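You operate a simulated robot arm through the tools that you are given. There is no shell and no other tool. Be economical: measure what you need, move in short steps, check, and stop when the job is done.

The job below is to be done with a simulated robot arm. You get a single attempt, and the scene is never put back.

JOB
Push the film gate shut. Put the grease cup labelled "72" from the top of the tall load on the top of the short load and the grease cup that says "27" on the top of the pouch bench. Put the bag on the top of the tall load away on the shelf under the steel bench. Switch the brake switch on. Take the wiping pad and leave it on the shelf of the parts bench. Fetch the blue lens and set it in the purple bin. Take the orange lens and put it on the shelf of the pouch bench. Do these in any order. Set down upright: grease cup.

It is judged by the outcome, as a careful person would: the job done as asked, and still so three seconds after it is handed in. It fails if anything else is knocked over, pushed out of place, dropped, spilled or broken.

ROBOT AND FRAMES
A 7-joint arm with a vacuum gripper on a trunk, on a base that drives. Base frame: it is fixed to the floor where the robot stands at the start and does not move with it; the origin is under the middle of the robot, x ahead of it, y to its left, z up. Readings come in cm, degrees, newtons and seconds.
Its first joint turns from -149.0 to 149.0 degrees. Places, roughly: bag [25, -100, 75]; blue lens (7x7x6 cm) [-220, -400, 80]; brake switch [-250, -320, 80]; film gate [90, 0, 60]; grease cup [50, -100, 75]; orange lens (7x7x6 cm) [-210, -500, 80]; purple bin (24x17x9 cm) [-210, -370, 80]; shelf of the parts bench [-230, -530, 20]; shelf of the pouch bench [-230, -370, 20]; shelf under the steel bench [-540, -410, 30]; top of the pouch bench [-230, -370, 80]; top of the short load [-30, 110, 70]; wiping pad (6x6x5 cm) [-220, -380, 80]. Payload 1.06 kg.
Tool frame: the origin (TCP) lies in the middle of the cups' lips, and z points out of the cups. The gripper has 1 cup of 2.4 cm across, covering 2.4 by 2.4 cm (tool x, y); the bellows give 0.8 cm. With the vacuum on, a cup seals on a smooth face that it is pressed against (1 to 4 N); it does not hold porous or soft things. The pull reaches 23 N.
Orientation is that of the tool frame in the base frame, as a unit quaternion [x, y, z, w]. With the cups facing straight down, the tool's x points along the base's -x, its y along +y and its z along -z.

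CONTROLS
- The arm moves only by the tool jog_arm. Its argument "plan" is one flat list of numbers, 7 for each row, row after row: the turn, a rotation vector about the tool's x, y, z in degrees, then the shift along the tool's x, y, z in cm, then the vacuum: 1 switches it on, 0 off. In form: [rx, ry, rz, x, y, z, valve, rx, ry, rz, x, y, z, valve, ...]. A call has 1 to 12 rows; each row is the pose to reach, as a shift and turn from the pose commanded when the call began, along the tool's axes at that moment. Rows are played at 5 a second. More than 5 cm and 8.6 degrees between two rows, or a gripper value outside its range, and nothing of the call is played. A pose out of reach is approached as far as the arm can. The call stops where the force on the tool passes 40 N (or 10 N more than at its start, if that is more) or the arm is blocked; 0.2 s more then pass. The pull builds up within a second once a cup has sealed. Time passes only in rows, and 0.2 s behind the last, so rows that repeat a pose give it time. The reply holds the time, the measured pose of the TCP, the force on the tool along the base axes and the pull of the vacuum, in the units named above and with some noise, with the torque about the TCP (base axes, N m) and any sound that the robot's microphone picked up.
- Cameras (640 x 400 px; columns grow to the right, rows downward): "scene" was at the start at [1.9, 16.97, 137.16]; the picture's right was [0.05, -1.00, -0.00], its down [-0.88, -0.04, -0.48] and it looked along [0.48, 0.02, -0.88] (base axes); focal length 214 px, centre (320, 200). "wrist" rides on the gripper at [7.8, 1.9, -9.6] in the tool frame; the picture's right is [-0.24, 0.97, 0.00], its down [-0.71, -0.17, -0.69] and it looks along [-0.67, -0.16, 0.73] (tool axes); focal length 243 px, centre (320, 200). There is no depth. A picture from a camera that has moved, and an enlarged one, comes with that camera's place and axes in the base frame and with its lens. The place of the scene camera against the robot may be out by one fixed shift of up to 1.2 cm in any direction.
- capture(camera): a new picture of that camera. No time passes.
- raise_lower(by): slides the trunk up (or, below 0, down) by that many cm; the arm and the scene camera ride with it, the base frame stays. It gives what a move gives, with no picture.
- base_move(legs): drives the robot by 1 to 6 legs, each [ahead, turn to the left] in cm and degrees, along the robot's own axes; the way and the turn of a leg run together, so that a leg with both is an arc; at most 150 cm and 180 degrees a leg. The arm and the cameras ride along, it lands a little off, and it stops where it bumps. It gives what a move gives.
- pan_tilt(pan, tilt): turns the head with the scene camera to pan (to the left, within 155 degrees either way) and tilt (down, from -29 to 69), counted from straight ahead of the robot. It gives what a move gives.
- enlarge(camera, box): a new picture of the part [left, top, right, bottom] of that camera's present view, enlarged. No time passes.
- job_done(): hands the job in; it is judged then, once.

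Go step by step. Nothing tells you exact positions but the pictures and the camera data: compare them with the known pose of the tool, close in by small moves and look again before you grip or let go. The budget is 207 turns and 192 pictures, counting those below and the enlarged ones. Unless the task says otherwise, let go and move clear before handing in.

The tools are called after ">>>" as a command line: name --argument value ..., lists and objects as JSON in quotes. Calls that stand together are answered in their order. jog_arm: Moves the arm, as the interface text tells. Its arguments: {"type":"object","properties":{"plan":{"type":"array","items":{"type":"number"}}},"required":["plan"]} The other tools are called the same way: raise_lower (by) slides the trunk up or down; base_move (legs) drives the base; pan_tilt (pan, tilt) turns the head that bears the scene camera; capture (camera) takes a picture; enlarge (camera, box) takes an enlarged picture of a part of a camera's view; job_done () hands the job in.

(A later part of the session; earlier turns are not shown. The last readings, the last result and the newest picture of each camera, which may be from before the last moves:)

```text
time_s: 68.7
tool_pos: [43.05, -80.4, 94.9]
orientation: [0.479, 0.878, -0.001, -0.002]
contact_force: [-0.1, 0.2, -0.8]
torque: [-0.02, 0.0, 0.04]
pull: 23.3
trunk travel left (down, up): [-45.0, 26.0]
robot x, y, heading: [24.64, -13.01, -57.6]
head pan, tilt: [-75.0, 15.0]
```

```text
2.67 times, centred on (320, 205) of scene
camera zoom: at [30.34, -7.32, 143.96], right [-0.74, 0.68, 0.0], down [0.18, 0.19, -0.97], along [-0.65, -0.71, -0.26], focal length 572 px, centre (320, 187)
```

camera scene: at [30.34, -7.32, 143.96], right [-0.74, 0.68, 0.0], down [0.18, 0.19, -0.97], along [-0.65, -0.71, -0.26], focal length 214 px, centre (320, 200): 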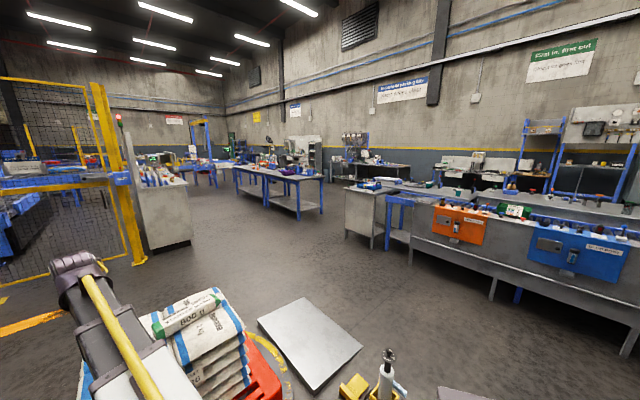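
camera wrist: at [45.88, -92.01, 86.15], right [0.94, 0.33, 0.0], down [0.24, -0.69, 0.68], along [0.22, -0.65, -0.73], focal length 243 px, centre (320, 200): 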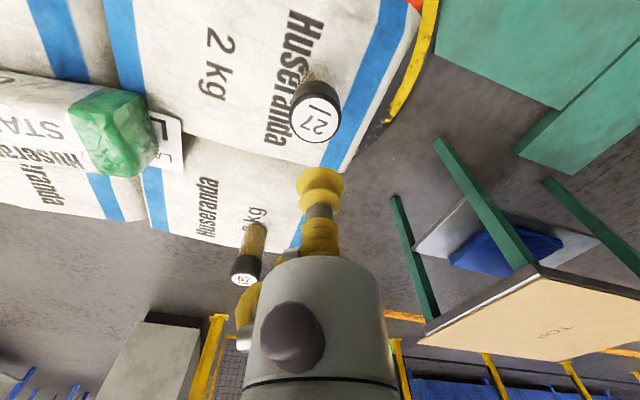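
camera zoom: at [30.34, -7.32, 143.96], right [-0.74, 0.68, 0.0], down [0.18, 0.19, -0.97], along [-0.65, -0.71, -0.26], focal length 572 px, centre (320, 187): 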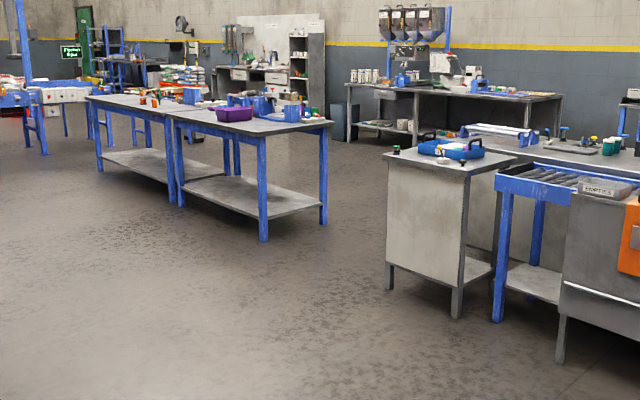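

The pouch bench spans about x -260..-198, y -440..-320; the aisle toward it is free along x ≈ -120, left of the floor plate. I raise the trunk for clearance and drive the first part.

>>> raise_lower --by 20

>>> base_move --legs '[[-18, 0], [0, 12], [-44, 0], [0, -107], [110, 0], [0, 63]]'

>>> pan_tilt --pan 0 --tilt 30

>>> capture --camera "scene"

```text
time_s: 70.9
tool_pos: [42.96, -80.33, 114.87]
orientation: [0.479, 0.878, 0.0, -0.002]
contact_force: [0.0, 0.1, -1.1]
torque: [0.01, -0.04, 0.02]
pull: 22.7
trunk travel left (down, up): [-65.0, 6.0]
robot x, y, heading: [24.98, -12.67, -58.0]
head pan, tilt: [-75.0, 15.0]
```

```text
time_s: 87.8
tool_pos: [-131.57, -86.31, 114.83]
orientation: [0.698, 0.716, -0.001, -0.003]
contact_force: [-0.3, 0.3, -1.9]
torque: [0.02, 0.01, 0.0]
pull: 23.5
trunk travel left (down, up): [-65.0, 6.0]
robot x, y, heading: [-112.39, -19.33, -88.6]
head pan, tilt: [-75.0, 15.0]
```

```text
time_s: 89.3
tool_pos: [-131.61, -86.33, 114.92]
orientation: [0.697, 0.717, 0.0, -0.003]
contact_force: [-0.6, -1.1, -1.3]
torque: [0.0, 0.01, -0.01]
pull: 23.0
trunk travel left (down, up): [-65.0, 6.0]
robot x, y, heading: [-112.43, -19.02, -88.9]
head pan, tilt: [0.0, 30.0]
```

```text
153 pictures are left
camera scene: at [-95.22, -23.82, 161.55], right [-1.0, -0.02, 0.0], down [-0.01, 0.5, -0.87], along [0.02, -0.87, -0.5], focal length 214 px, centre (320, 200)
```

scene: 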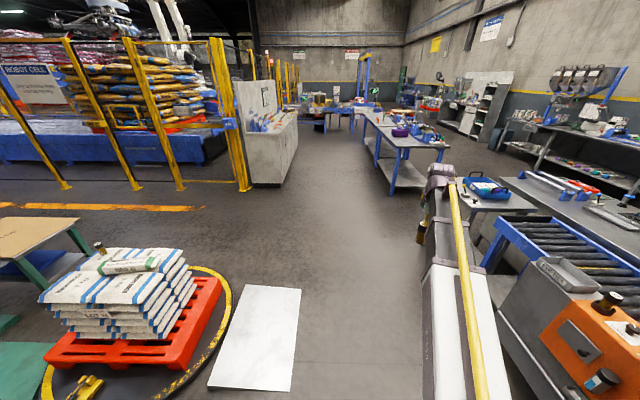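

The aisle is clear. I drive on toward the pouch bench, slanting slightly toward it.

>>> base_move --legs '[[0, -9], [150, 0], [120, 0], [0, 8]]'

>>> pan_tilt --pan -60 --tilt 35

>>> capture --camera "scene"

```text
time_s: 103.8
tool_pos: [-165.31, -356.99, 114.85]
orientation: [0.698, 0.717, 0.0, -0.003]
contact_force: [-0.9, 0.9, -2.0]
torque: [0.01, -0.02, 0.01]
pull: 22.4
trunk travel left (down, up): [-65.0, 6.0]
robot x, y, heading: [-145.85, -290.13, -89.0]
head pan, tilt: [0.0, 30.0]
```

```text
time_s: 105.1
tool_pos: [-165.42, -356.91, 114.97]
orientation: [0.697, 0.717, 0.001, -0.002]
contact_force: [-0.1, -0.1, -1.4]
torque: [0.0, -0.02, -0.04]
pull: 23.2
trunk travel left (down, up): [-65.0, 6.0]
robot x, y, heading: [-145.87, -289.84, -89.0]
head pan, tilt: [-60.0, 35.0]
```

```text
152 pictures are left
camera scene: at [-136.75, -289.97, 160.77], right [-0.52, 0.86, 0.0], down [0.49, 0.3, -0.82], along [-0.7, -0.42, -0.57], focal length 214 px, centre (320, 200)
```

scene: 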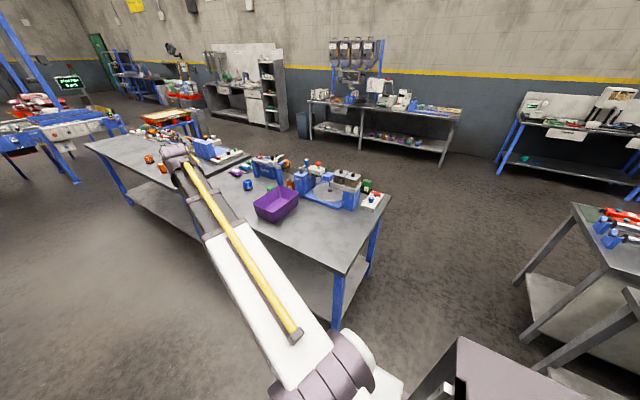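

>>> enlarge --camera "scene" --box '[220, 140, 400, 260]'

>>> enlarge --camera "scene" --box '[80, 90, 260, 210]'

>>> capture --camera "wrist"

```text
3.33 times, centred on (310, 200) of scene
camera zoom: at [-136.75, -289.97, 160.77], right [-0.52, 0.86, 0.0], down [0.49, 0.3, -0.82], along [-0.7, -0.42, -0.57], focal length 715 px, centre (353, 200)
```

zoom: 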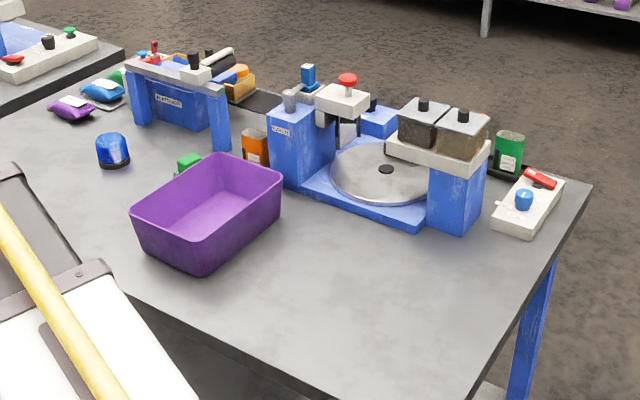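

```text
3.33 times, centred on (170, 150) of scene
camera zoom: at [-136.75, -289.97, 160.77], right [-0.52, 0.86, 0.0], down [0.49, 0.3, -0.82], along [-0.7, -0.42, -0.57], focal length 715 px, centre (820, 367)
```

zoom: 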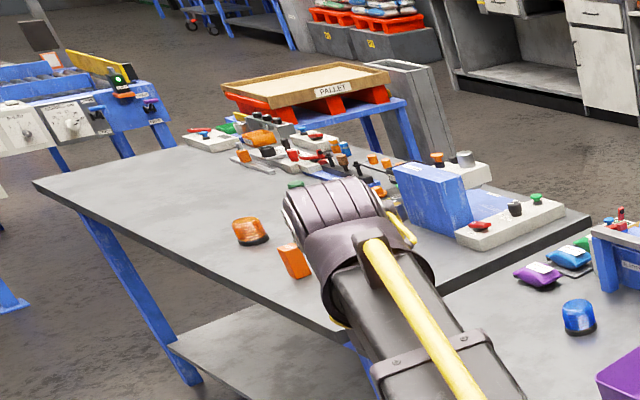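

```text
149 pictures are left
camera wrist: at [-163.6, -349.13, 124.64], right [0.98, -0.21, 0.0], down [-0.15, -0.71, 0.68], along [-0.15, -0.67, -0.73], focal length 243 px, centre (320, 200)
```

wrist: 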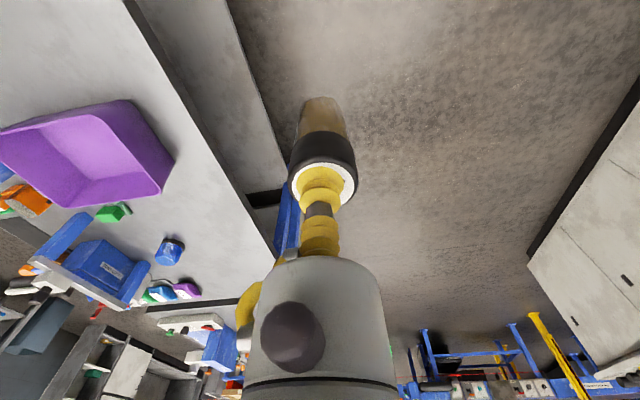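

The purple bin, blue lens, green pad and the brake switch box are all on the pouch bench. A free spot for cup 27 is near (-210, -343). I drive alongside and turn the arm over it.

>>> base_move --legs '[[0, 10], [46, 0], [0, -77]]'

>>> capture --camera "wrist"

```text
time_s: 111.9
tool_pos: [-206.2, -343.22, 114.92]
orientation: [0.978, 0.21, 0.001, -0.002]
contact_force: [0.1, -0.4, -1.0]
torque: [-0.01, -0.02, -0.01]
pull: 23.4
trunk travel left (down, up): [-65.0, 6.0]
robot x, y, heading: [-137.33, -335.41, -156.2]
head pan, tilt: [-60.0, 35.0]
```

```text
148 pictures are left
camera wrist: at [-198.33, -341.75, 124.64], right [0.18, -0.98, 0.0], down [-0.72, -0.14, 0.68], along [-0.67, -0.12, -0.73], focal length 243 px, centre (320, 200)
```

wrist: 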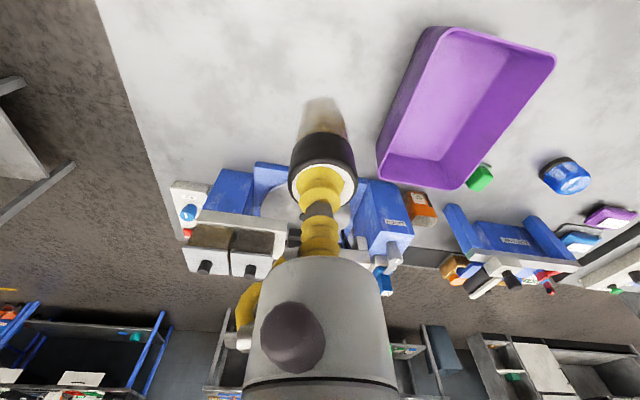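

I shift a little away from the bench edge and lower toward the bench top.

>>> jog_arm --plan '[0, 0, 0, -1.8, -2, 0, 1, 0, 0, 0, -3.7, -3.9, 0, 1, 0, 0, 0, -3.7, -3.9, 5, 1, 0, 0, 0, -3.7, -3.9, 10, 1, 0, 0, 0, -3.7, -3.9, 15, 1, 0, 0, 0, -3.7, -3.9, 20, 1, 0, 0, 0, -3.7, -3.9, 24, 1]'

>>> capture --camera "wrist"

>>> capture --camera "scene"

```text
time_s: 113.5
tool_pos: [-211.23, -341.26, 91.02]
orientation: [0.978, 0.209, 0.001, -0.003]
contact_force: [-0.1, 0.3, -1.5]
torque: [0.0, -0.07, -0.04]
pull: 22.7
trunk travel left (down, up): [-65.0, 6.0]
robot x, y, heading: [-136.71, -335.71, -156.1]
head pan, tilt: [-60.0, 35.0]
```

```text
147 pictures are left
camera wrist: at [-203.29, -339.8, 100.71], right [0.18, -0.98, -0.01], down [-0.72, -0.14, 0.68], along [-0.67, -0.12, -0.73], focal length 243 px, centre (320, 200)
```

wrist: 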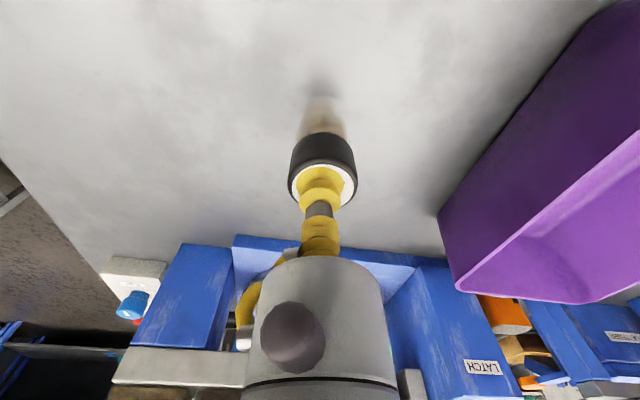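

```text
146 pictures are left
camera scene: at [-133.21, -344.08, 160.77], right [0.59, 0.81, 0.0], down [0.46, -0.34, -0.82], along [-0.66, 0.48, -0.57], focal length 214 px, centre (320, 200)
```

scene: 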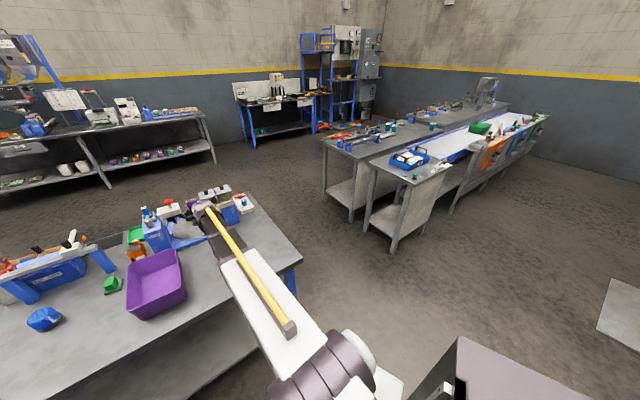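

>>> jog_arm --plan '[0, 0, 0, 0, 0, 1, 1, 0, 0, 0, 0, 0, 2, 1, 0, 0, 0, 0, 0, 2.4, 1]'

```text
time_s: 114.3
tool_pos: [-211.23, -340.97, 88.67]
orientation: [0.978, 0.209, 0.002, -0.002]
contact_force: [-0.5, 0.2, -0.6]
torque: [0.01, 0.0, -0.04]
pull: 23.1
trunk travel left (down, up): [-65.0, 6.0]
robot x, y, heading: [-137.2, -335.4, -156.1]
head pan, tilt: [-60.0, 35.0]
```

>>> jog_arm --plan '[0, 0, 0, 0, 0, 0.4, 1, 0, 0, 0, 0, 0, 0.6, 1]'

```text
time_s: 114.9
tool_pos: [-211.18, -340.91, 88.21]
orientation: [0.978, 0.209, 0.0, -0.002]
contact_force: [-3.6, 2.5, 17.3]
torque: [0.01, 0.06, -0.02]
pull: 22.9
trunk travel left (down, up): [-65.0, 6.0]
robot x, y, heading: [-137.45, -335.08, -156.2]
head pan, tilt: [-60.0, 35.0]
```

Contact. I ease off, release, and rise.

>>> jog_arm --plan '[0, 0, 0, 0, 0, -0.2, 1, 0, 0, 0, 0, 0, -0.2, 0, 0, 0, 0, 0, 0, -0.2, 0, 0, 0, 0, 0, 0, -0.2, 0, 0, 0, 0, 0, 0, -0.2, 0, 0, 0, 0, 0, 0, -0.6, 0, 0, 0, 0, 0, 0, -1.5, 0, 0, 0, 0, 0, 0, -4, 0, 0, 0, 0, 0, 0, -9, 0, 0, 0, 0, 0, 0, -14, 0, 0, 0, 0, 0, 0, -19, 0]'

>>> capture --camera "wrist"

```text
time_s: 117.3
tool_pos: [-211.03, -340.96, 106.99]
orientation: [0.978, 0.21, 0.001, -0.002]
contact_force: [0.4, 0.6, 0.1]
torque: [0.05, -0.03, -0.03]
pull: 0.0
trunk travel left (down, up): [-65.0, 6.0]
robot x, y, heading: [-136.9, -335.16, -156.2]
head pan, tilt: [-60.0, 35.0]
```

```text
145 pictures are left
camera wrist: at [-203.1, -339.59, 116.82], right [0.18, -0.98, 0.0], down [-0.72, -0.14, 0.68], along [-0.67, -0.12, -0.73], focal length 243 px, centre (320, 200)
```

wrist: 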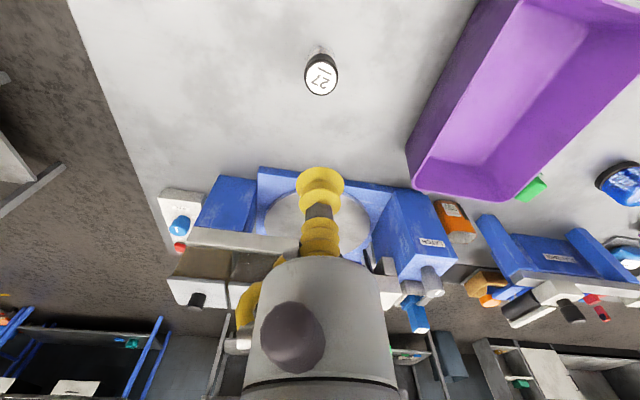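

Cup 27 stands upright on the bench. Next the blue lens: I reposition alongside the bench, nearer to it.

>>> base_move --legs '[[0, 57], [50, 0], [0, -64]]'

>>> capture --camera "wrist"

>>> capture --camera "scene"

```text
time_s: 125.5
tool_pos: [-219.32, -384.08, 107.1]
orientation: [0.986, 0.169, 0.002, -0.002]
contact_force: [-0.6, 0.2, -1.0]
torque: [0.01, 0.02, -0.01]
pull: 0.0
trunk travel left (down, up): [-65.0, 6.0]
robot x, y, heading: [-144.91, -384.66, -161.3]
head pan, tilt: [-60.0, 35.0]
```

```text
144 pictures are left
camera wrist: at [-211.24, -383.27, 116.75], right [0.1, -0.99, 0.0], down [-0.73, -0.08, 0.68], along [-0.68, -0.07, -0.73], focal length 243 px, centre (320, 200)
```

wrist: 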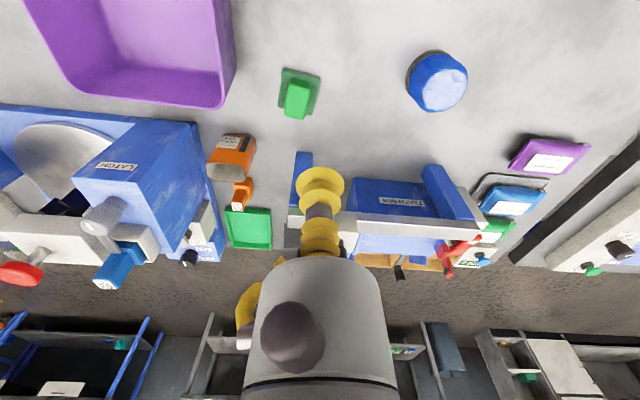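

```text
143 pictures are left
camera scene: at [-141.93, -393.56, 160.77], right [0.66, 0.76, 0.0], down [0.43, -0.38, -0.82], along [-0.62, 0.54, -0.57], focal length 214 px, centre (320, 200)
```

scene: 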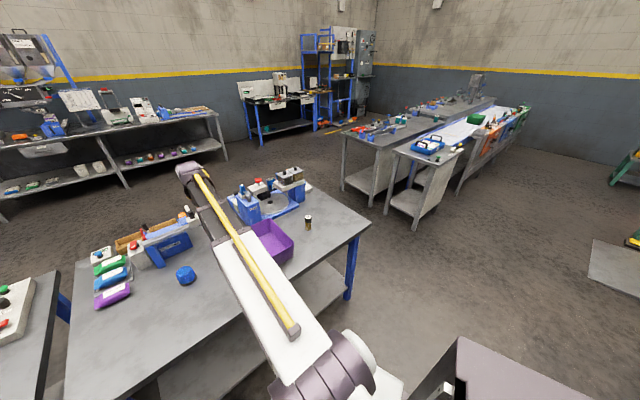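

>>> enlarge --camera "wrist" --box '[260, 40, 340, 130]'

>>> enlarge --camera "wrist" --box '[390, 35, 490, 125]'

```text
4.44 times, centred on (300, 85) of wrist
camera zoom: at [-211.24, -383.27, 116.75], right [0.1, -0.99, 0.0], down [-0.73, -0.08, 0.68], along [-0.68, -0.07, -0.73], focal length 1078 px, centre (409, 711)
```

zoom: 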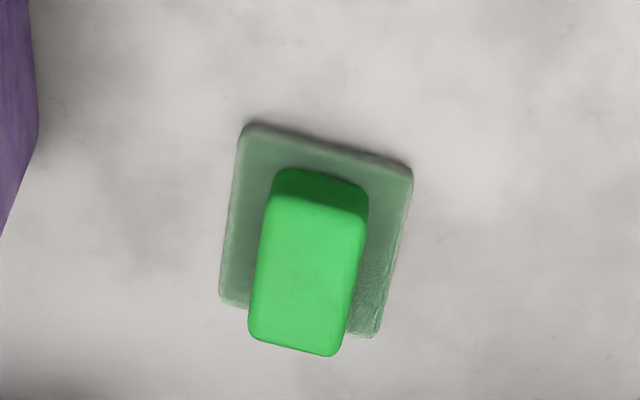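

```text
4.44 times, centred on (440, 80) of wrist
camera zoom: at [-211.24, -383.27, 116.75], right [0.1, -0.99, 0.0], down [-0.73, -0.08, 0.68], along [-0.68, -0.07, -0.73], focal length 1078 px, centre (-213, 733)
```

zoom: 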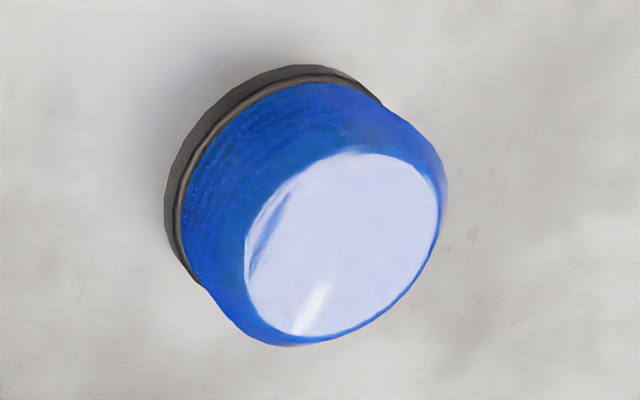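

The lens has a flat bright top centred at about (-220, -399.4); the pad has a smooth green handle. I move over the lens.

>>> jog_arm --plan '[0, 0, 0, -1.5, 3.6, 0, 0, 0, 0, 0, -2.9, 7.1, 0, 0, 0, 0, 0, -4.3, 10.7, 0, 0, 0, 0, 0, -5.75, 14.2, 0, 0, 0, 0, 0, -5.75, 14.2, 5, 0, 0, 0, 0, -5.75, 14.2, 10, 0, 0, 0, 0, -5.75, 14.2, 14, 0]'

>>> capture --camera "wrist"

```text
time_s: 127.1
tool_pos: [-219.98, -399.02, 92.71]
orientation: [0.986, 0.168, 0.002, -0.003]
contact_force: [0.8, 0.7, 0.4]
torque: [0.0, -0.01, 0.01]
pull: 0.0
trunk travel left (down, up): [-65.0, 6.0]
robot x, y, heading: [-144.78, -384.62, -160.9]
head pan, tilt: [-60.0, 35.0]
```

```text
140 pictures are left
camera wrist: at [-211.94, -398.3, 102.43], right [0.1, -0.99, 0.0], down [-0.73, -0.08, 0.68], along [-0.68, -0.07, -0.73], focal length 243 px, centre (320, 200)
```

wrist: 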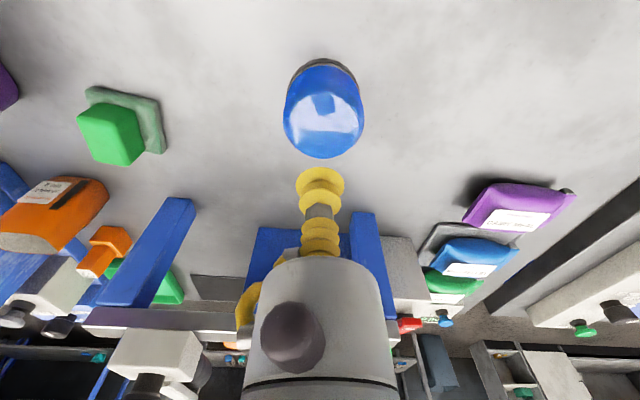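

Aligned. Descending with vacuum on.

>>> jog_arm --plan '[0, 0, 0, 0, 0.3, 4, 1, 0, 0, 0, 0, 0.3, 5.5, 1, 0, 0, 0, 0, 0.3, 6.5, 1, 0, 0, 0, 0, 0.3, 7, 1, 0, 0, 0, 0, 0.3, 7, 1, 0, 0, 0, 0, 0.3, 7, 1]'

```text
time_s: 128.5
tool_pos: [-219.84, -399.44, 85.85]
orientation: [0.986, 0.169, 0.001, -0.003]
contact_force: [-0.2, -1.7, 2.4]
torque: [-0.05, 0.03, -0.01]
pull: 22.6
trunk travel left (down, up): [-65.0, 6.0]
robot x, y, heading: [-145.51, -384.23, -161.0]
head pan, tilt: [-60.0, 35.0]
```

Sealed. I lift and carry the lens over the purple bin, centre about (-212, -364.5).

>>> jog_arm --plan '[0, 0, 0, 0, 0, -4, 1, 0, 0, 0, 0, 0, -9, 1, 0, 0, 0, 0, 0, -14, 1, 0, 0, 0, 0, 0, -19, 1, 0, 0, 0, 2.4, -3.8, -19, 1, 0, 0, 0, 4.8, -7.6, -19, 1, 0, 0, 0, 7.1, -11.4, -19, 1, 0, 0, 0, 9.5, -15.2, -19, 1, 0, 0, 0, 11.9, -18.9, -19, 1, 0, 0, 0, 14.3, -22.7, -19, 1, 0, 0, 0, 16.6, -26.5, -19, 1, 0, 0, 0, 19, -30.3, -19, 1]'

>>> capture --camera "wrist"

```text
time_s: 131.1
tool_pos: [-211.99, -364.51, 105.27]
orientation: [0.986, 0.169, 0.001, -0.002]
contact_force: [-0.5, 0.6, -1.3]
torque: [0.03, -0.01, -0.03]
pull: 23.2
trunk travel left (down, up): [-65.0, 6.0]
robot x, y, heading: [-144.99, -384.59, -161.0]
head pan, tilt: [-60.0, 35.0]
```

```text
139 pictures are left
camera wrist: at [-203.98, -363.9, 115.04], right [0.1, -0.99, 0.0], down [-0.73, -0.08, 0.68], along [-0.68, -0.07, -0.73], focal length 243 px, centre (320, 200)
```

wrist: 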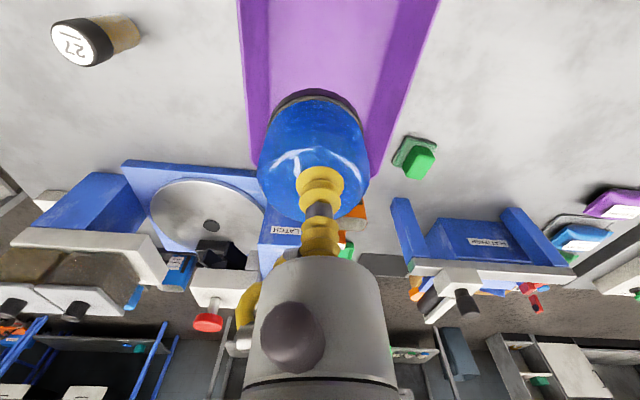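

Slight centring, then lowering into the bin.

>>> jog_arm --plan '[0, 0, 0, -0.3, 0.9, 4, 1, 0, 0, 0, -0.3, 0.9, 8.5, 1, 0, 0, 0, -0.3, 0.9, 13, 1, 0, 0, 0, -0.3, 0.9, 16, 1, 0, 0, 0, -0.3, 0.9, 16.8, 1]'

>>> capture --camera "wrist"

```text
time_s: 132.3
tool_pos: [-212.05, -365.55, 88.2]
orientation: [0.986, 0.168, 0.002, -0.003]
contact_force: [-0.2, 0.2, -1.0]
torque: [0.02, -0.01, 0.01]
pull: 23.0
trunk travel left (down, up): [-65.0, 6.0]
robot x, y, heading: [-145.44, -384.62, -160.9]
head pan, tilt: [-60.0, 35.0]
```

```text
138 pictures are left
camera wrist: at [-204.0, -364.76, 97.84], right [0.1, -0.99, -0.01], down [-0.73, -0.08, 0.68], along [-0.68, -0.07, -0.73], focal length 243 px, centre (320, 200)
```

wrist: 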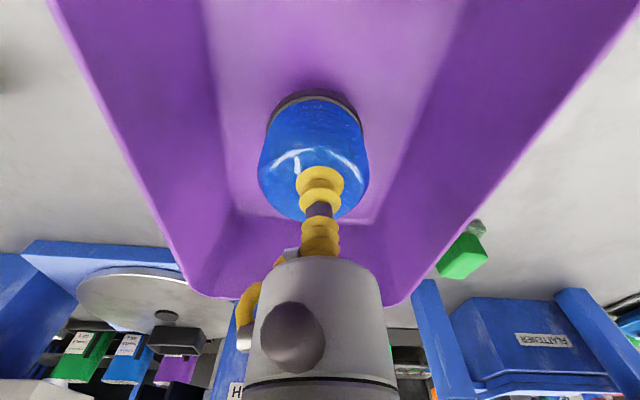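

>>> jog_arm --plan '[0, 0, 0, 0, 0, 0.4, 1, 0, 0, 0, 0, 0, 0.8, 1, 0, 0, 0, 0, 0, 1.1, 1]'

```text
time_s: 133.1
tool_pos: [-212.12, -365.55, 87.24]
orientation: [0.986, 0.169, 0.001, -0.004]
contact_force: [1.1, -0.6, -2.2]
torque: [0.01, -0.04, 0.03]
pull: 22.9
trunk travel left (down, up): [-65.0, 6.0]
robot x, y, heading: [-145.05, -384.4, -161.3]
head pan, tilt: [-60.0, 35.0]
```

>>> jog_arm --plan '[0, 0, 0, 0, 0, 0.3, 1, 0, 0, 0, 0, 0, 0.6, 1]'

```text
time_s: 133.7
tool_pos: [-211.99, -365.47, 86.58]
orientation: [0.986, 0.168, 0.002, -0.003]
contact_force: [-0.7, 0.2, -0.9]
torque: [0.0, -0.03, -0.03]
pull: 23.4
trunk travel left (down, up): [-65.0, 6.0]
robot x, y, heading: [-145.09, -384.29, -160.9]
head pan, tilt: [-60.0, 35.0]
```

>>> jog_arm --plan '[0, 0, 0, 0, 0, 0.3, 1, 0, 0, 0, 0, 0, 0.4, 1]'

```text
time_s: 134.3
tool_pos: [-211.94, -365.69, 86.17]
orientation: [0.986, 0.168, 0.002, -0.003]
contact_force: [0.9, -0.4, -0.2]
torque: [-0.03, -0.01, 0.02]
pull: 23.5
trunk travel left (down, up): [-65.0, 6.0]
robot x, y, heading: [-145.28, -384.51, -161.1]
head pan, tilt: [-60.0, 35.0]
```

>>> jog_arm --plan '[0, 0, 0, 0, 0, 0.2, 1, 0, 0, 0, 0, 0, 0.2, 0, 0, 0, 0, 0, 0, 0.2, 0, 0, 0, 0, 0, 0, 0.2, 0, 0, 0, 0, 0, 0, 0.2, 0, 0, 0, 0, 0, 0, 0, 0, 0, 0, 0, 0, 0, -1.5, 0, 0, 0, 0, 0, 0, -5, 0, 0, 0, 0, 0, 0, -10, 0, 0, 0, 0, 0, 0, -15, 0, 0, 0, 0, 0, 0, -20, 0]'

>>> capture --camera "wrist"

```text
time_s: 136.7
tool_pos: [-212.07, -365.76, 106.31]
orientation: [0.986, 0.169, 0.001, -0.002]
contact_force: [-0.1, 0.4, -0.6]
torque: [-0.01, 0.03, -0.03]
pull: 0.0
trunk travel left (down, up): [-65.0, 6.0]
robot x, y, heading: [-145.12, -384.58, -160.9]
head pan, tilt: [-60.0, 35.0]
```

```text
137 pictures are left
camera wrist: at [-203.95, -365.0, 116.05], right [0.1, -0.99, 0.0], down [-0.73, -0.08, 0.68], along [-0.68, -0.07, -0.73], focal length 243 px, centre (320, 200)
```

wrist: 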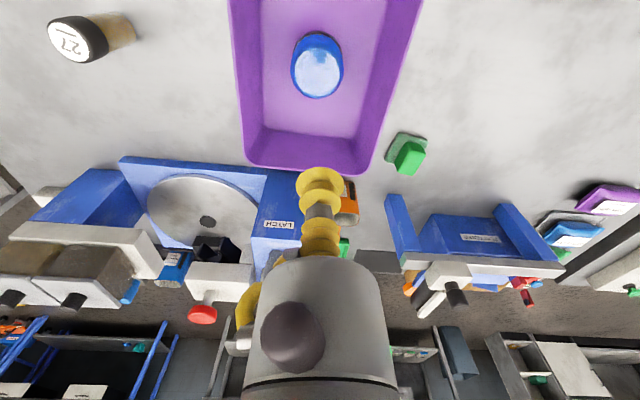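

The blue lens is in the bin. Next the wiping pad: its handle top is near (-223.3, -381). I move above it.

>>> jog_arm --plan '[0, 0, 0, -3.9, 2.7, 0, 0, 0, 0, 0, -7.8, 5.3, 0, 0, 0, 0, 0, -11.7, 8, 0, 0, 0, 0, 0, -15.6, 10.6, 0, 0, 0, 0, 0, -15.6, 10.6, 5, 0, 0, 0, 0, -15.6, 10.6, 10, 0, 0, 0, 0, -15.6, 10.6, 13, 0]'

>>> capture --camera "wrist"

```text
time_s: 138.3
tool_pos: [-223.5, -380.77, 92.78]
orientation: [0.986, 0.168, 0.001, -0.002]
contact_force: [-0.8, -0.8, 0.2]
torque: [-0.01, 0.0, 0.0]
pull: 0.2
trunk travel left (down, up): [-65.0, 6.0]
robot x, y, heading: [-145.08, -384.46, -160.9]
head pan, tilt: [-60.0, 35.0]
```

```text
136 pictures are left
camera wrist: at [-215.52, -380.09, 102.59], right [0.1, -0.99, -0.01], down [-0.73, -0.08, 0.68], along [-0.68, -0.07, -0.73], focal length 243 px, centre (320, 200)
```

wrist: 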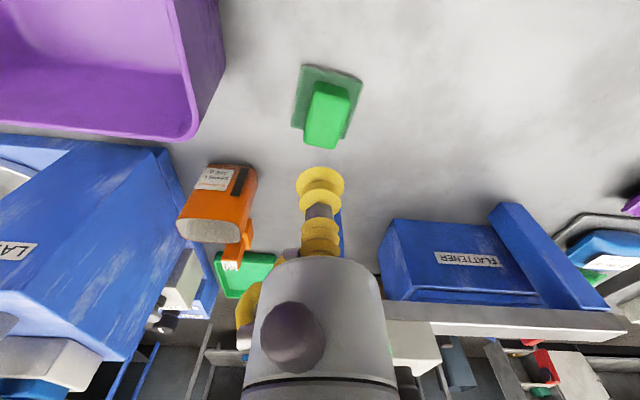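

>>> enlarge --camera "wrist" --box '[280, 55, 380, 160]'

```text
3.81 times, centred on (330, 108) of wrist
camera zoom: at [-215.52, -380.09, 102.59], right [0.1, -0.99, -0.01], down [-0.73, -0.08, 0.68], along [-0.68, -0.07, -0.73], focal length 924 px, centre (282, 552)
```

zoom: 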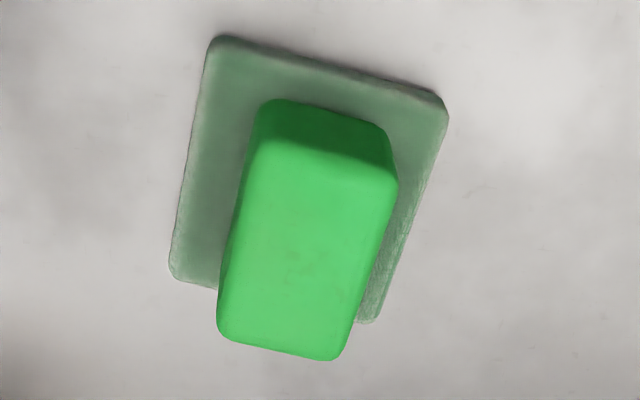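

>>> jog_arm --plan '[0, 0, 0, -0.3, 0.5, 4, 1, 0, 0, 0, -0.3, 0.5, 6, 1, 0, 0, 0, -0.3, 0.5, 7.3, 1, 0, 0, 0, -0.3, 0.5, 7.9, 1, 0, 0, 0, -0.3, 0.5, 7.9, 1, 0, 0, 0, -0.3, 0.5, 7.9, 1]'

```text
time_s: 139.7
tool_pos: [-223.24, -381.53, 85.19]
orientation: [0.986, 0.168, 0.001, -0.002]
contact_force: [0.2, 0.4, -0.6]
torque: [0.0, 0.0, 0.01]
pull: 0.0
trunk travel left (down, up): [-65.0, 6.0]
robot x, y, heading: [-144.87, -384.56, -160.7]
head pan, tilt: [-60.0, 35.0]
```

>>> jog_arm --plan '[0, 0, 0, 0, 0, 0.4, 1, 0, 0, 0, 0, 0, 0.8, 1, 0, 0, 0, 0, 0, 0.8, 1, 0, 0, 0, 0, 0, 0.8, 1]'

```text
time_s: 140.7
tool_pos: [-223.16, -381.26, 84.56]
orientation: [0.986, 0.169, 0.001, -0.003]
contact_force: [0.1, 0.1, 5.5]
torque: [-0.04, 0.03, 0.02]
pull: 22.3
trunk travel left (down, up): [-65.0, 6.0]
robot x, y, heading: [-145.22, -384.39, -161.0]
head pan, tilt: [-60.0, 35.0]
```

The pad is held. I lift it, retract over the bench front, and drive to the parts bench, keeping further away from it.

>>> jog_arm --plan '[0, 0, 0, 0, 0, -4, 1, 0, 0, 0, 0, 0, -9, 1, 0, 0, 0, 0, 0, -14, 1, 0, 0, 0, 0, 0, -19, 1, 0, 0, 0, 0, 0, -23, 1, 0, 0, 0, 4.6, 1.9, -23, 1, 0, 0, 0, 9.2, 3.8, -23, 1, 0, 0, 0, 13.8, 5.7, -23, 1, 0, 0, 0, 18.4, 7.6, -23, 1]'

>>> base_move --legs '[[0, 81], [118, 0], [0, -79]]'

>>> capture --camera "wrist"

>>> capture --camera "scene"

```text
time_s: 142.7
tool_pos: [-203.24, -381.92, 107.29]
orientation: [0.986, 0.169, 0.001, -0.003]
contact_force: [0.5, 0.1, 0.5]
torque: [-0.02, -0.01, 0.01]
pull: 23.3
trunk travel left (down, up): [-65.0, 6.0]
robot x, y, heading: [-144.98, -384.51, -160.8]
head pan, tilt: [-60.0, 35.0]
```

```text
time_s: 155.7
tool_pos: [-183.91, -498.53, 107.29]
orientation: [0.988, 0.154, 0.002, -0.002]
contact_force: [-0.3, 0.7, -0.2]
torque: [-0.02, 0.0, -0.02]
pull: 23.2
trunk travel left (down, up): [-65.0, 6.0]
robot x, y, heading: [-125.4, -502.82, -162.5]
head pan, tilt: [-60.0, 35.0]
```

```text
134 pictures are left
camera wrist: at [-175.86, -497.96, 116.97], right [0.07, -1.0, 0.0], down [-0.73, -0.06, 0.68], along [-0.68, -0.05, -0.73], focal length 243 px, centre (320, 200)
```

wrist: 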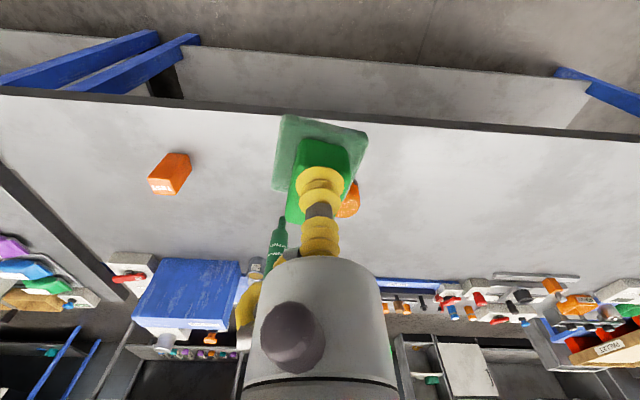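

```text
133 pictures are left
camera scene: at [-122.89, -511.9, 160.77], right [0.68, 0.74, 0.0], down [0.42, -0.39, -0.82], along [-0.6, 0.56, -0.57], focal length 214 px, centre (320, 200)
```

scene: 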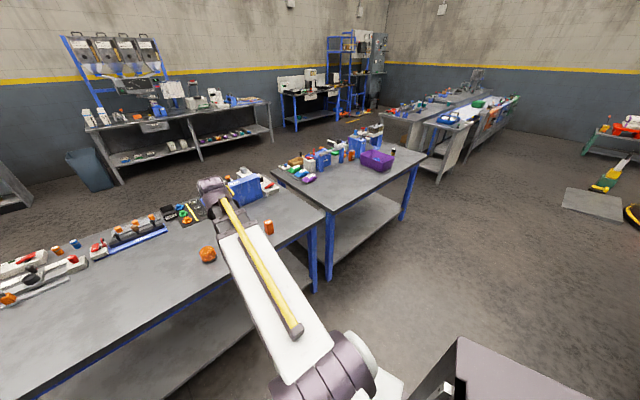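

The orange dome-shaped lens stands near the bench front. I back off for clearance and lower the trunk fully to reach under the bench top.

>>> base_move --legs '[[-10, 0]]'

>>> raise_lower --by -64

>>> capture --camera "wrist"

>>> capture --camera "scene"

```text
time_s: 156.8
tool_pos: [-174.21, -495.64, 107.21]
orientation: [0.988, 0.155, 0.001, -0.002]
contact_force: [-0.6, -0.3, -0.6]
torque: [0.01, 0.01, 0.0]
pull: 22.7
trunk travel left (down, up): [-65.0, 6.0]
robot x, y, heading: [-116.23, -499.69, -162.6]
head pan, tilt: [-60.0, 35.0]
```

```text
refused: -64 is not a number from -40 to 40
```

```text
132 pictures are left
camera wrist: at [-166.21, -495.06, 116.98], right [0.07, -1.0, -0.01], down [-0.73, -0.06, 0.68], along [-0.68, -0.05, -0.73], focal length 243 px, centre (320, 200)
```

wrist: 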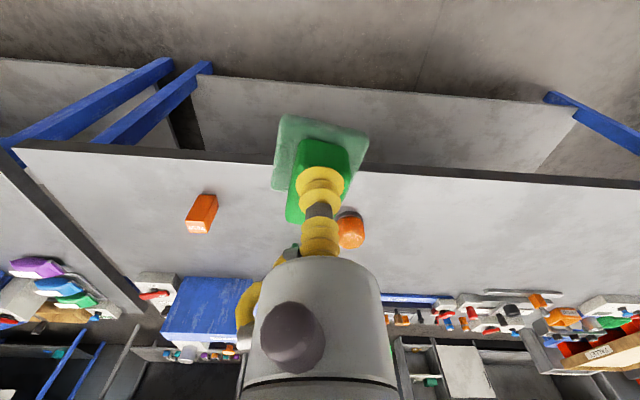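

```text
131 pictures are left
camera scene: at [-113.21, -508.89, 160.77], right [0.68, 0.74, 0.0], down [0.42, -0.39, -0.82], along [-0.6, 0.55, -0.57], focal length 214 px, centre (320, 200)
```

scene: 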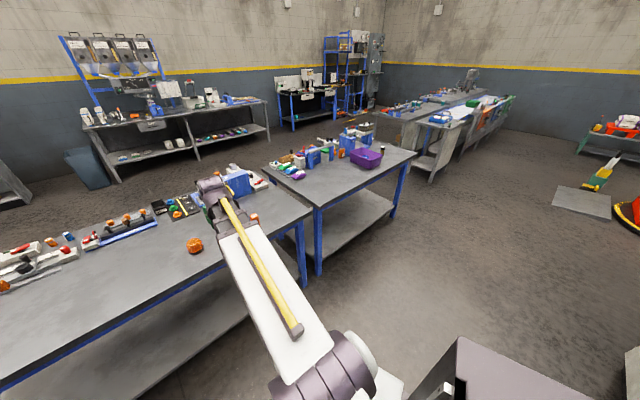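

>>> raise_lower --by -40

>>> raise_lower --by -24

>>> capture --camera "wrist"

>>> capture --camera "scene"

```text
time_s: 160.7
tool_pos: [-174.28, -495.52, 67.36]
orientation: [0.988, 0.155, 0.001, -0.003]
contact_force: [0.0, 0.6, -0.1]
torque: [-0.02, 0.0, 0.0]
pull: 22.7
trunk travel left (down, up): [-25.0, 46.0]
robot x, y, heading: [-116.22, -499.56, -162.5]
head pan, tilt: [-60.0, 35.0]
```

```text
time_s: 163.2
tool_pos: [-174.23, -495.5, 43.21]
orientation: [0.988, 0.156, 0.001, -0.003]
contact_force: [-0.1, -0.3, 0.0]
torque: [0.01, 0.0, 0.0]
pull: 23.1
trunk travel left (down, up): [-1.0, 70.0]
robot x, y, heading: [-116.42, -499.74, -162.5]
head pan, tilt: [-60.0, 35.0]
```

```text
130 pictures are left
camera wrist: at [-166.23, -495.06, 52.97], right [0.07, -1.0, -0.01], down [-0.73, -0.06, 0.68], along [-0.68, -0.05, -0.73], focal length 243 px, centre (320, 200)
```

wrist: 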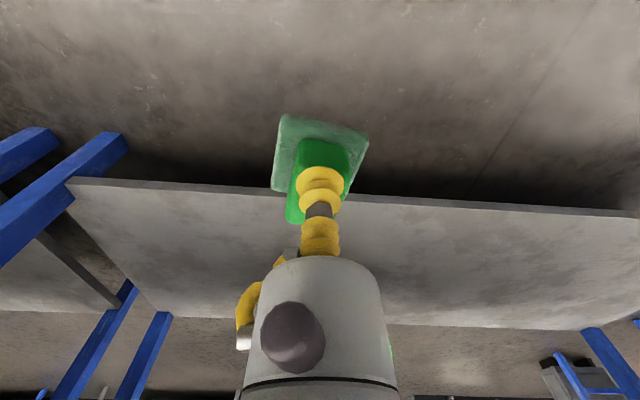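

```text
129 pictures are left
camera scene: at [-113.23, -508.89, 96.77], right [0.68, 0.74, 0.0], down [0.42, -0.39, -0.82], along [-0.6, 0.55, -0.57], focal length 214 px, centre (320, 200)
```

scene: 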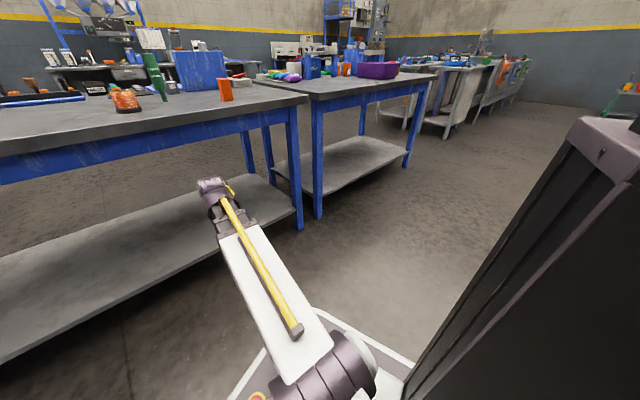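

The space under the bench is open, with a blue apron above. I lower the tool first, then slide in under it.

>>> jog_arm --plan '[0, 0, 0, 0, 0, 5, 1, 0, 0, 0, 0, 0, 10, 1, 0, 0, 0, 0, 0, 14, 1, 0, 0, 0, -4.6, -1.2, 14, 1, 0, 0, 0, -9.2, -2.4, 14, 1, 0, 0, 0, -13.8, -3.6, 14, 1, 0, 0, 0, -18.4, -4.8, 14, 1]'

>>> capture --camera "wrist"

>>> capture --camera "scene"

```text
time_s: 164.8
tool_pos: [-193.38, -496.54, 29.5]
orientation: [0.988, 0.155, 0.001, -0.002]
contact_force: [-0.8, -0.2, -0.2]
torque: [0.01, 0.01, -0.03]
pull: 22.5
trunk travel left (down, up): [-1.0, 70.0]
robot x, y, heading: [-116.2, -499.57, -162.4]
head pan, tilt: [-60.0, 35.0]
```

```text
128 pictures are left
camera wrist: at [-185.27, -496.02, 39.2], right [0.07, -1.0, -0.01], down [-0.73, -0.06, 0.68], along [-0.68, -0.05, -0.73], focal length 243 px, centre (320, 200)
```

wrist: 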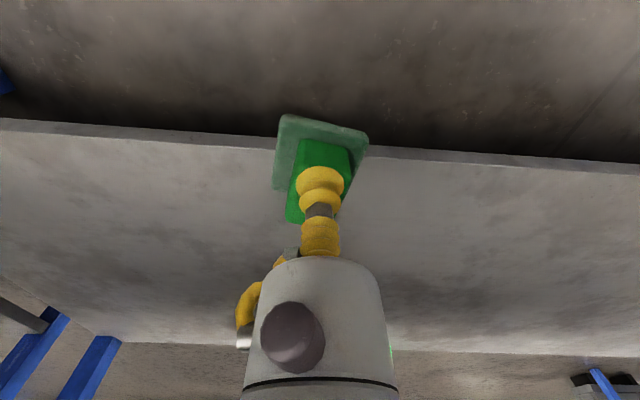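

```text
127 pictures are left
camera scene: at [-113.22, -508.88, 96.77], right [0.68, 0.74, 0.0], down [0.42, -0.39, -0.82], along [-0.6, 0.55, -0.57], focal length 214 px, centre (320, 200)
```

scene: 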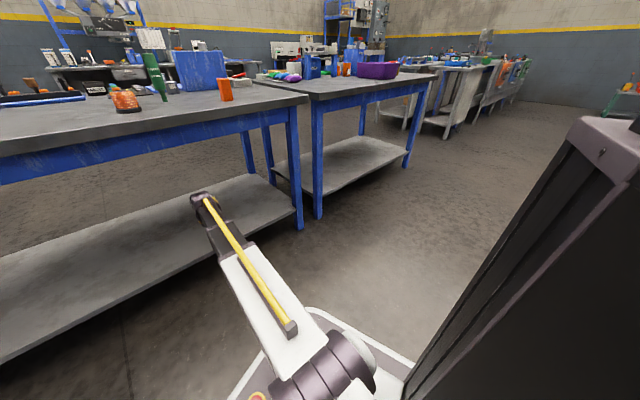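

Shelf front edge is at x ≈ -197 and its height about 20. I slide 14 cm further in, then lower.

>>> jog_arm --plan '[0, 0, 0, -4.5, -1.4, 0, 1, 0, 0, 0, -9, -2.9, 0, 1, 0, 0, 0, -13.3, -4.3, 0, 1, 0, 0, 0, -13.3, -4.3, 1.5, 1, 0, 0, 0, -13.3, -4.3, 2.5, 1]'

>>> capture --camera "wrist"

```text
time_s: 166.0
tool_pos: [-207.32, -496.65, 26.93]
orientation: [0.988, 0.155, 0.001, -0.003]
contact_force: [0.5, 0.2, -1.1]
torque: [0.03, -0.02, 0.02]
pull: 22.7
trunk travel left (down, up): [-1.0, 70.0]
robot x, y, heading: [-115.78, -499.45, -162.5]
head pan, tilt: [-60.0, 35.0]
```

```text
126 pictures are left
camera wrist: at [-199.2, -496.1, 36.56], right [0.07, -1.0, -0.01], down [-0.73, -0.06, 0.68], along [-0.68, -0.05, -0.73], focal length 243 px, centre (320, 200)
```

wrist: 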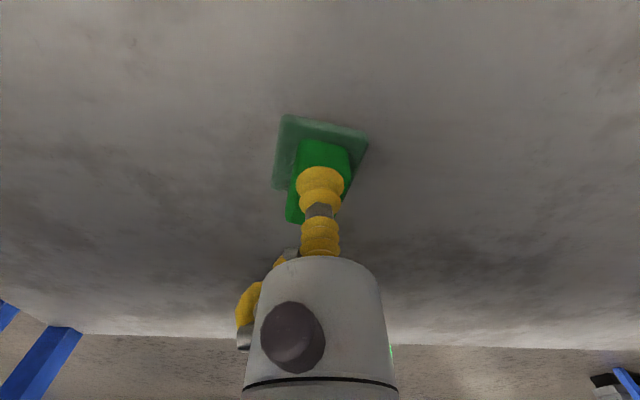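

>>> jog_arm --plan '[0, 0, 0, 0, 0, 0.6, 1, 0, 0, 0, 0, 0, 1.1, 1, 0, 0, 0, 0, 0, 1.5, 1]'

```text
time_s: 166.8
tool_pos: [-207.28, -496.6, 25.29]
orientation: [0.988, 0.156, 0.001, -0.003]
contact_force: [0.2, -0.9, -1.2]
torque: [0.02, -0.01, 0.01]
pull: 22.5
trunk travel left (down, up): [-1.0, 70.0]
robot x, y, heading: [-116.08, -499.45, -162.4]
head pan, tilt: [-60.0, 35.0]
```

>>> jog_arm --plan '[0, 0, 0, 0, 0, 0.4, 1, 0, 0, 0, 0, 0, 0.7, 1]'

```text
time_s: 167.4
tool_pos: [-207.12, -496.65, 24.51]
orientation: [0.988, 0.156, 0.001, -0.003]
contact_force: [-0.8, -0.1, -1.0]
torque: [-0.01, -0.02, 0.0]
pull: 22.9
trunk travel left (down, up): [-1.0, 70.0]
robot x, y, heading: [-116.05, -499.34, -162.6]
head pan, tilt: [-60.0, 35.0]
```

>>> jog_arm --plan '[0, 0, 0, 0, 0, 0.4, 1, 0, 0, 0, 0, 0, 0.7, 1]'

```text
time_s: 168.0
tool_pos: [-207.27, -496.46, 23.77]
orientation: [0.988, 0.156, 0.001, -0.004]
contact_force: [0.5, 0.2, -1.3]
torque: [-0.01, 0.02, -0.03]
pull: 23.0
trunk travel left (down, up): [-1.0, 70.0]
robot x, y, heading: [-115.99, -499.73, -162.5]
head pan, tilt: [-60.0, 35.0]
```

>>> jog_arm --plan '[0, 0, 0, 0, 0, 0.4, 1, 0, 0, 0, 0, 0, 0.8, 1]'

>>> capture --camera "wrist"

```text
time_s: 168.6
tool_pos: [-207.25, -496.63, 23.1]
orientation: [0.988, 0.154, 0.0, -0.003]
contact_force: [1.6, 1.0, 4.4]
torque: [-0.01, 0.03, 0.0]
pull: 22.6
trunk travel left (down, up): [-1.0, 70.0]
robot x, y, heading: [-115.9, -499.46, -162.3]
head pan, tilt: [-60.0, 35.0]
```

```text
125 pictures are left
camera wrist: at [-199.16, -496.08, 32.81], right [0.07, -1.0, -0.01], down [-0.73, -0.06, 0.68], along [-0.68, -0.05, -0.73], focal length 243 px, centre (320, 200)
```

wrist: 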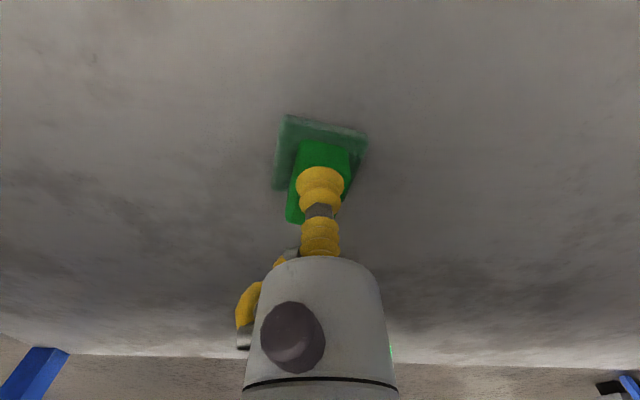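

Touching the shelf (z ≈ 18). I release, rise a little, and slide out.

>>> jog_arm --plan '[0, 0, 0, 0, 0, 0, 0, 0, 0, 0, 0, 0, 0, 0, 0, 0, 0, 0, 0, 0, 0, 0, 0, 0, 0, 0, 0, 0, 0, 0, 0, 0, 0, -0.8, 0, 0, 0, 0, 0, 0, -4, 0, 0, 0, 0, 0, 0, -8, 0]'

>>> capture --camera "wrist"

>>> jog_arm --plan '[0, 0, 0, 4.7, 1.5, 0, 0, 0, 0, 0, 9.4, 3, 0, 0, 0, 0, 0, 14.1, 4.5, 0, 0, 0, 0, 0, 18.8, 6, 0, 0, 0, 0, 0, 23.5, 7.5, 0, 0, 0, 0, 0, 28.2, 9, 0, 0, 0, 0, 0, 31.5, 10, 0, 0]'

>>> raise_lower --by 40

>>> raise_lower --by 28

>>> capture --camera "wrist"

```text
time_s: 170.2
tool_pos: [-207.33, -496.45, 30.86]
orientation: [0.988, 0.155, 0.002, -0.001]
contact_force: [0.1, 0.8, -0.5]
torque: [-0.01, 0.03, -0.03]
pull: 0.0
trunk travel left (down, up): [-1.0, 70.0]
robot x, y, heading: [-116.55, -499.67, -162.5]
head pan, tilt: [-60.0, 35.0]
```

```text
124 pictures are left
camera wrist: at [-199.2, -495.95, 40.57], right [0.07, -1.0, 0.0], down [-0.73, -0.06, 0.68], along [-0.68, -0.05, -0.73], focal length 243 px, centre (320, 200)
```

wrist: 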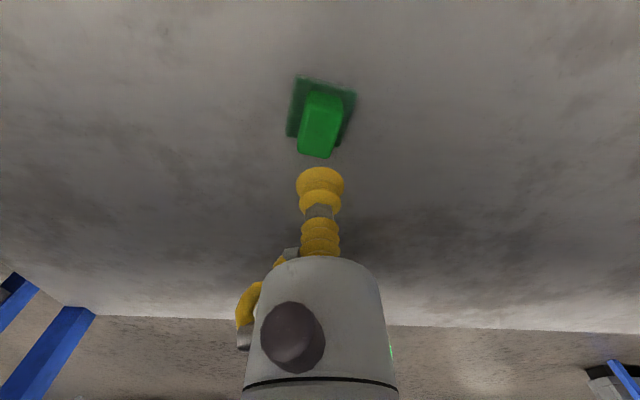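

```text
time_s: 171.8
tool_pos: [-174.15, -496.41, 31.16]
orientation: [0.988, 0.156, 0.001, -0.003]
contact_force: [0.1, 0.2, 0.5]
torque: [0.02, -0.01, -0.02]
pull: 0.0
trunk travel left (down, up): [-1.0, 70.0]
robot x, y, heading: [-116.31, -499.7, -162.6]
head pan, tilt: [-60.0, 35.0]
```

```text
time_s: 175.6
tool_pos: [-174.31, -496.23, 71.16]
orientation: [0.988, 0.156, 0.001, -0.003]
contact_force: [-0.2, -0.6, 0.3]
torque: [-0.01, 0.02, 0.02]
pull: 0.1
trunk travel left (down, up): [-41.0, 30.0]
robot x, y, heading: [-116.23, -499.57, -162.5]
head pan, tilt: [-60.0, 35.0]
```

```text
time_s: 178.4
tool_pos: [-174.34, -496.35, 99.21]
orientation: [0.988, 0.156, 0.002, -0.003]
contact_force: [0.3, 0.1, -0.1]
torque: [0.0, 0.0, 0.01]
pull: 0.0
trunk travel left (down, up): [-69.0, 2.0]
robot x, y, heading: [-115.86, -499.89, -162.6]
head pan, tilt: [-60.0, 35.0]
```

```text
123 pictures are left
camera wrist: at [-166.23, -495.83, 108.86], right [0.07, -1.0, -0.01], down [-0.73, -0.06, 0.68], along [-0.68, -0.05, -0.73], focal length 243 px, centre (320, 200)
```

wrist: 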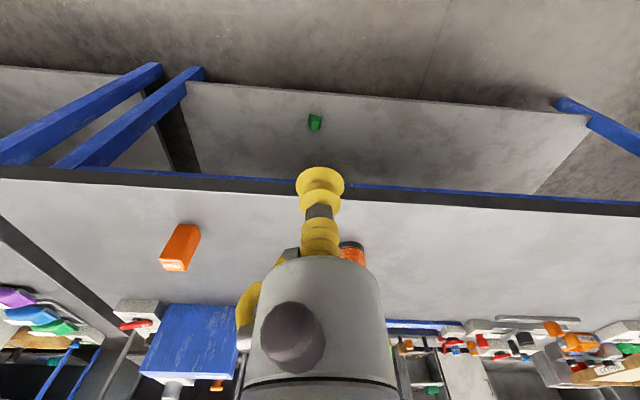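

The pad rests on the parts bench shelf. Now the orange lens near (-205, -504): I move over it.

>>> jog_arm --plan '[0, 0, 0, -4.5, -0.2, 0, 0, 0, 0, 0, -9, -0.5, 0, 0, 0, 0, 0, -13.5, -0.8, 0, 0, 0, 0, 0, -18, -1, 0, 0, 0, 0, 0, -22.5, -1.2, 0, 0, 0, 0, 0, -27, -1.5, 0, 0, 0, 0, 0, -31.5, -1.8, 0, 0]'

>>> capture --camera "wrist"

```text
time_s: 180.0
tool_pos: [-204.88, -504.13, 99.07]
orientation: [0.988, 0.155, 0.001, -0.002]
contact_force: [0.7, 0.6, -0.2]
torque: [-0.04, -0.02, -0.01]
pull: 0.0
trunk travel left (down, up): [-69.0, 2.0]
robot x, y, heading: [-116.24, -499.67, -162.4]
head pan, tilt: [-60.0, 35.0]
```

```text
122 pictures are left
camera wrist: at [-196.73, -503.6, 108.76], right [0.07, -1.0, 0.0], down [-0.73, -0.06, 0.68], along [-0.68, -0.05, -0.73], focal length 243 px, centre (320, 200)
```

wrist: 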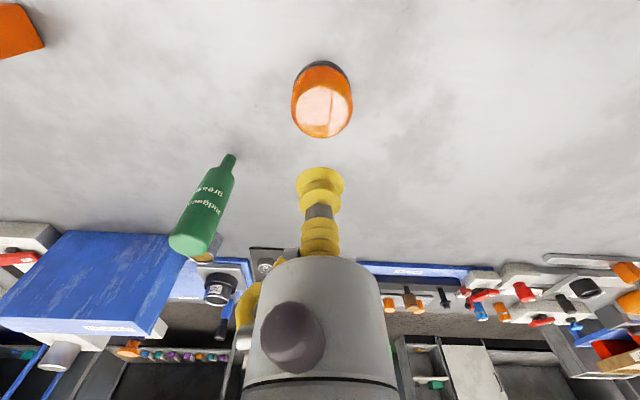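

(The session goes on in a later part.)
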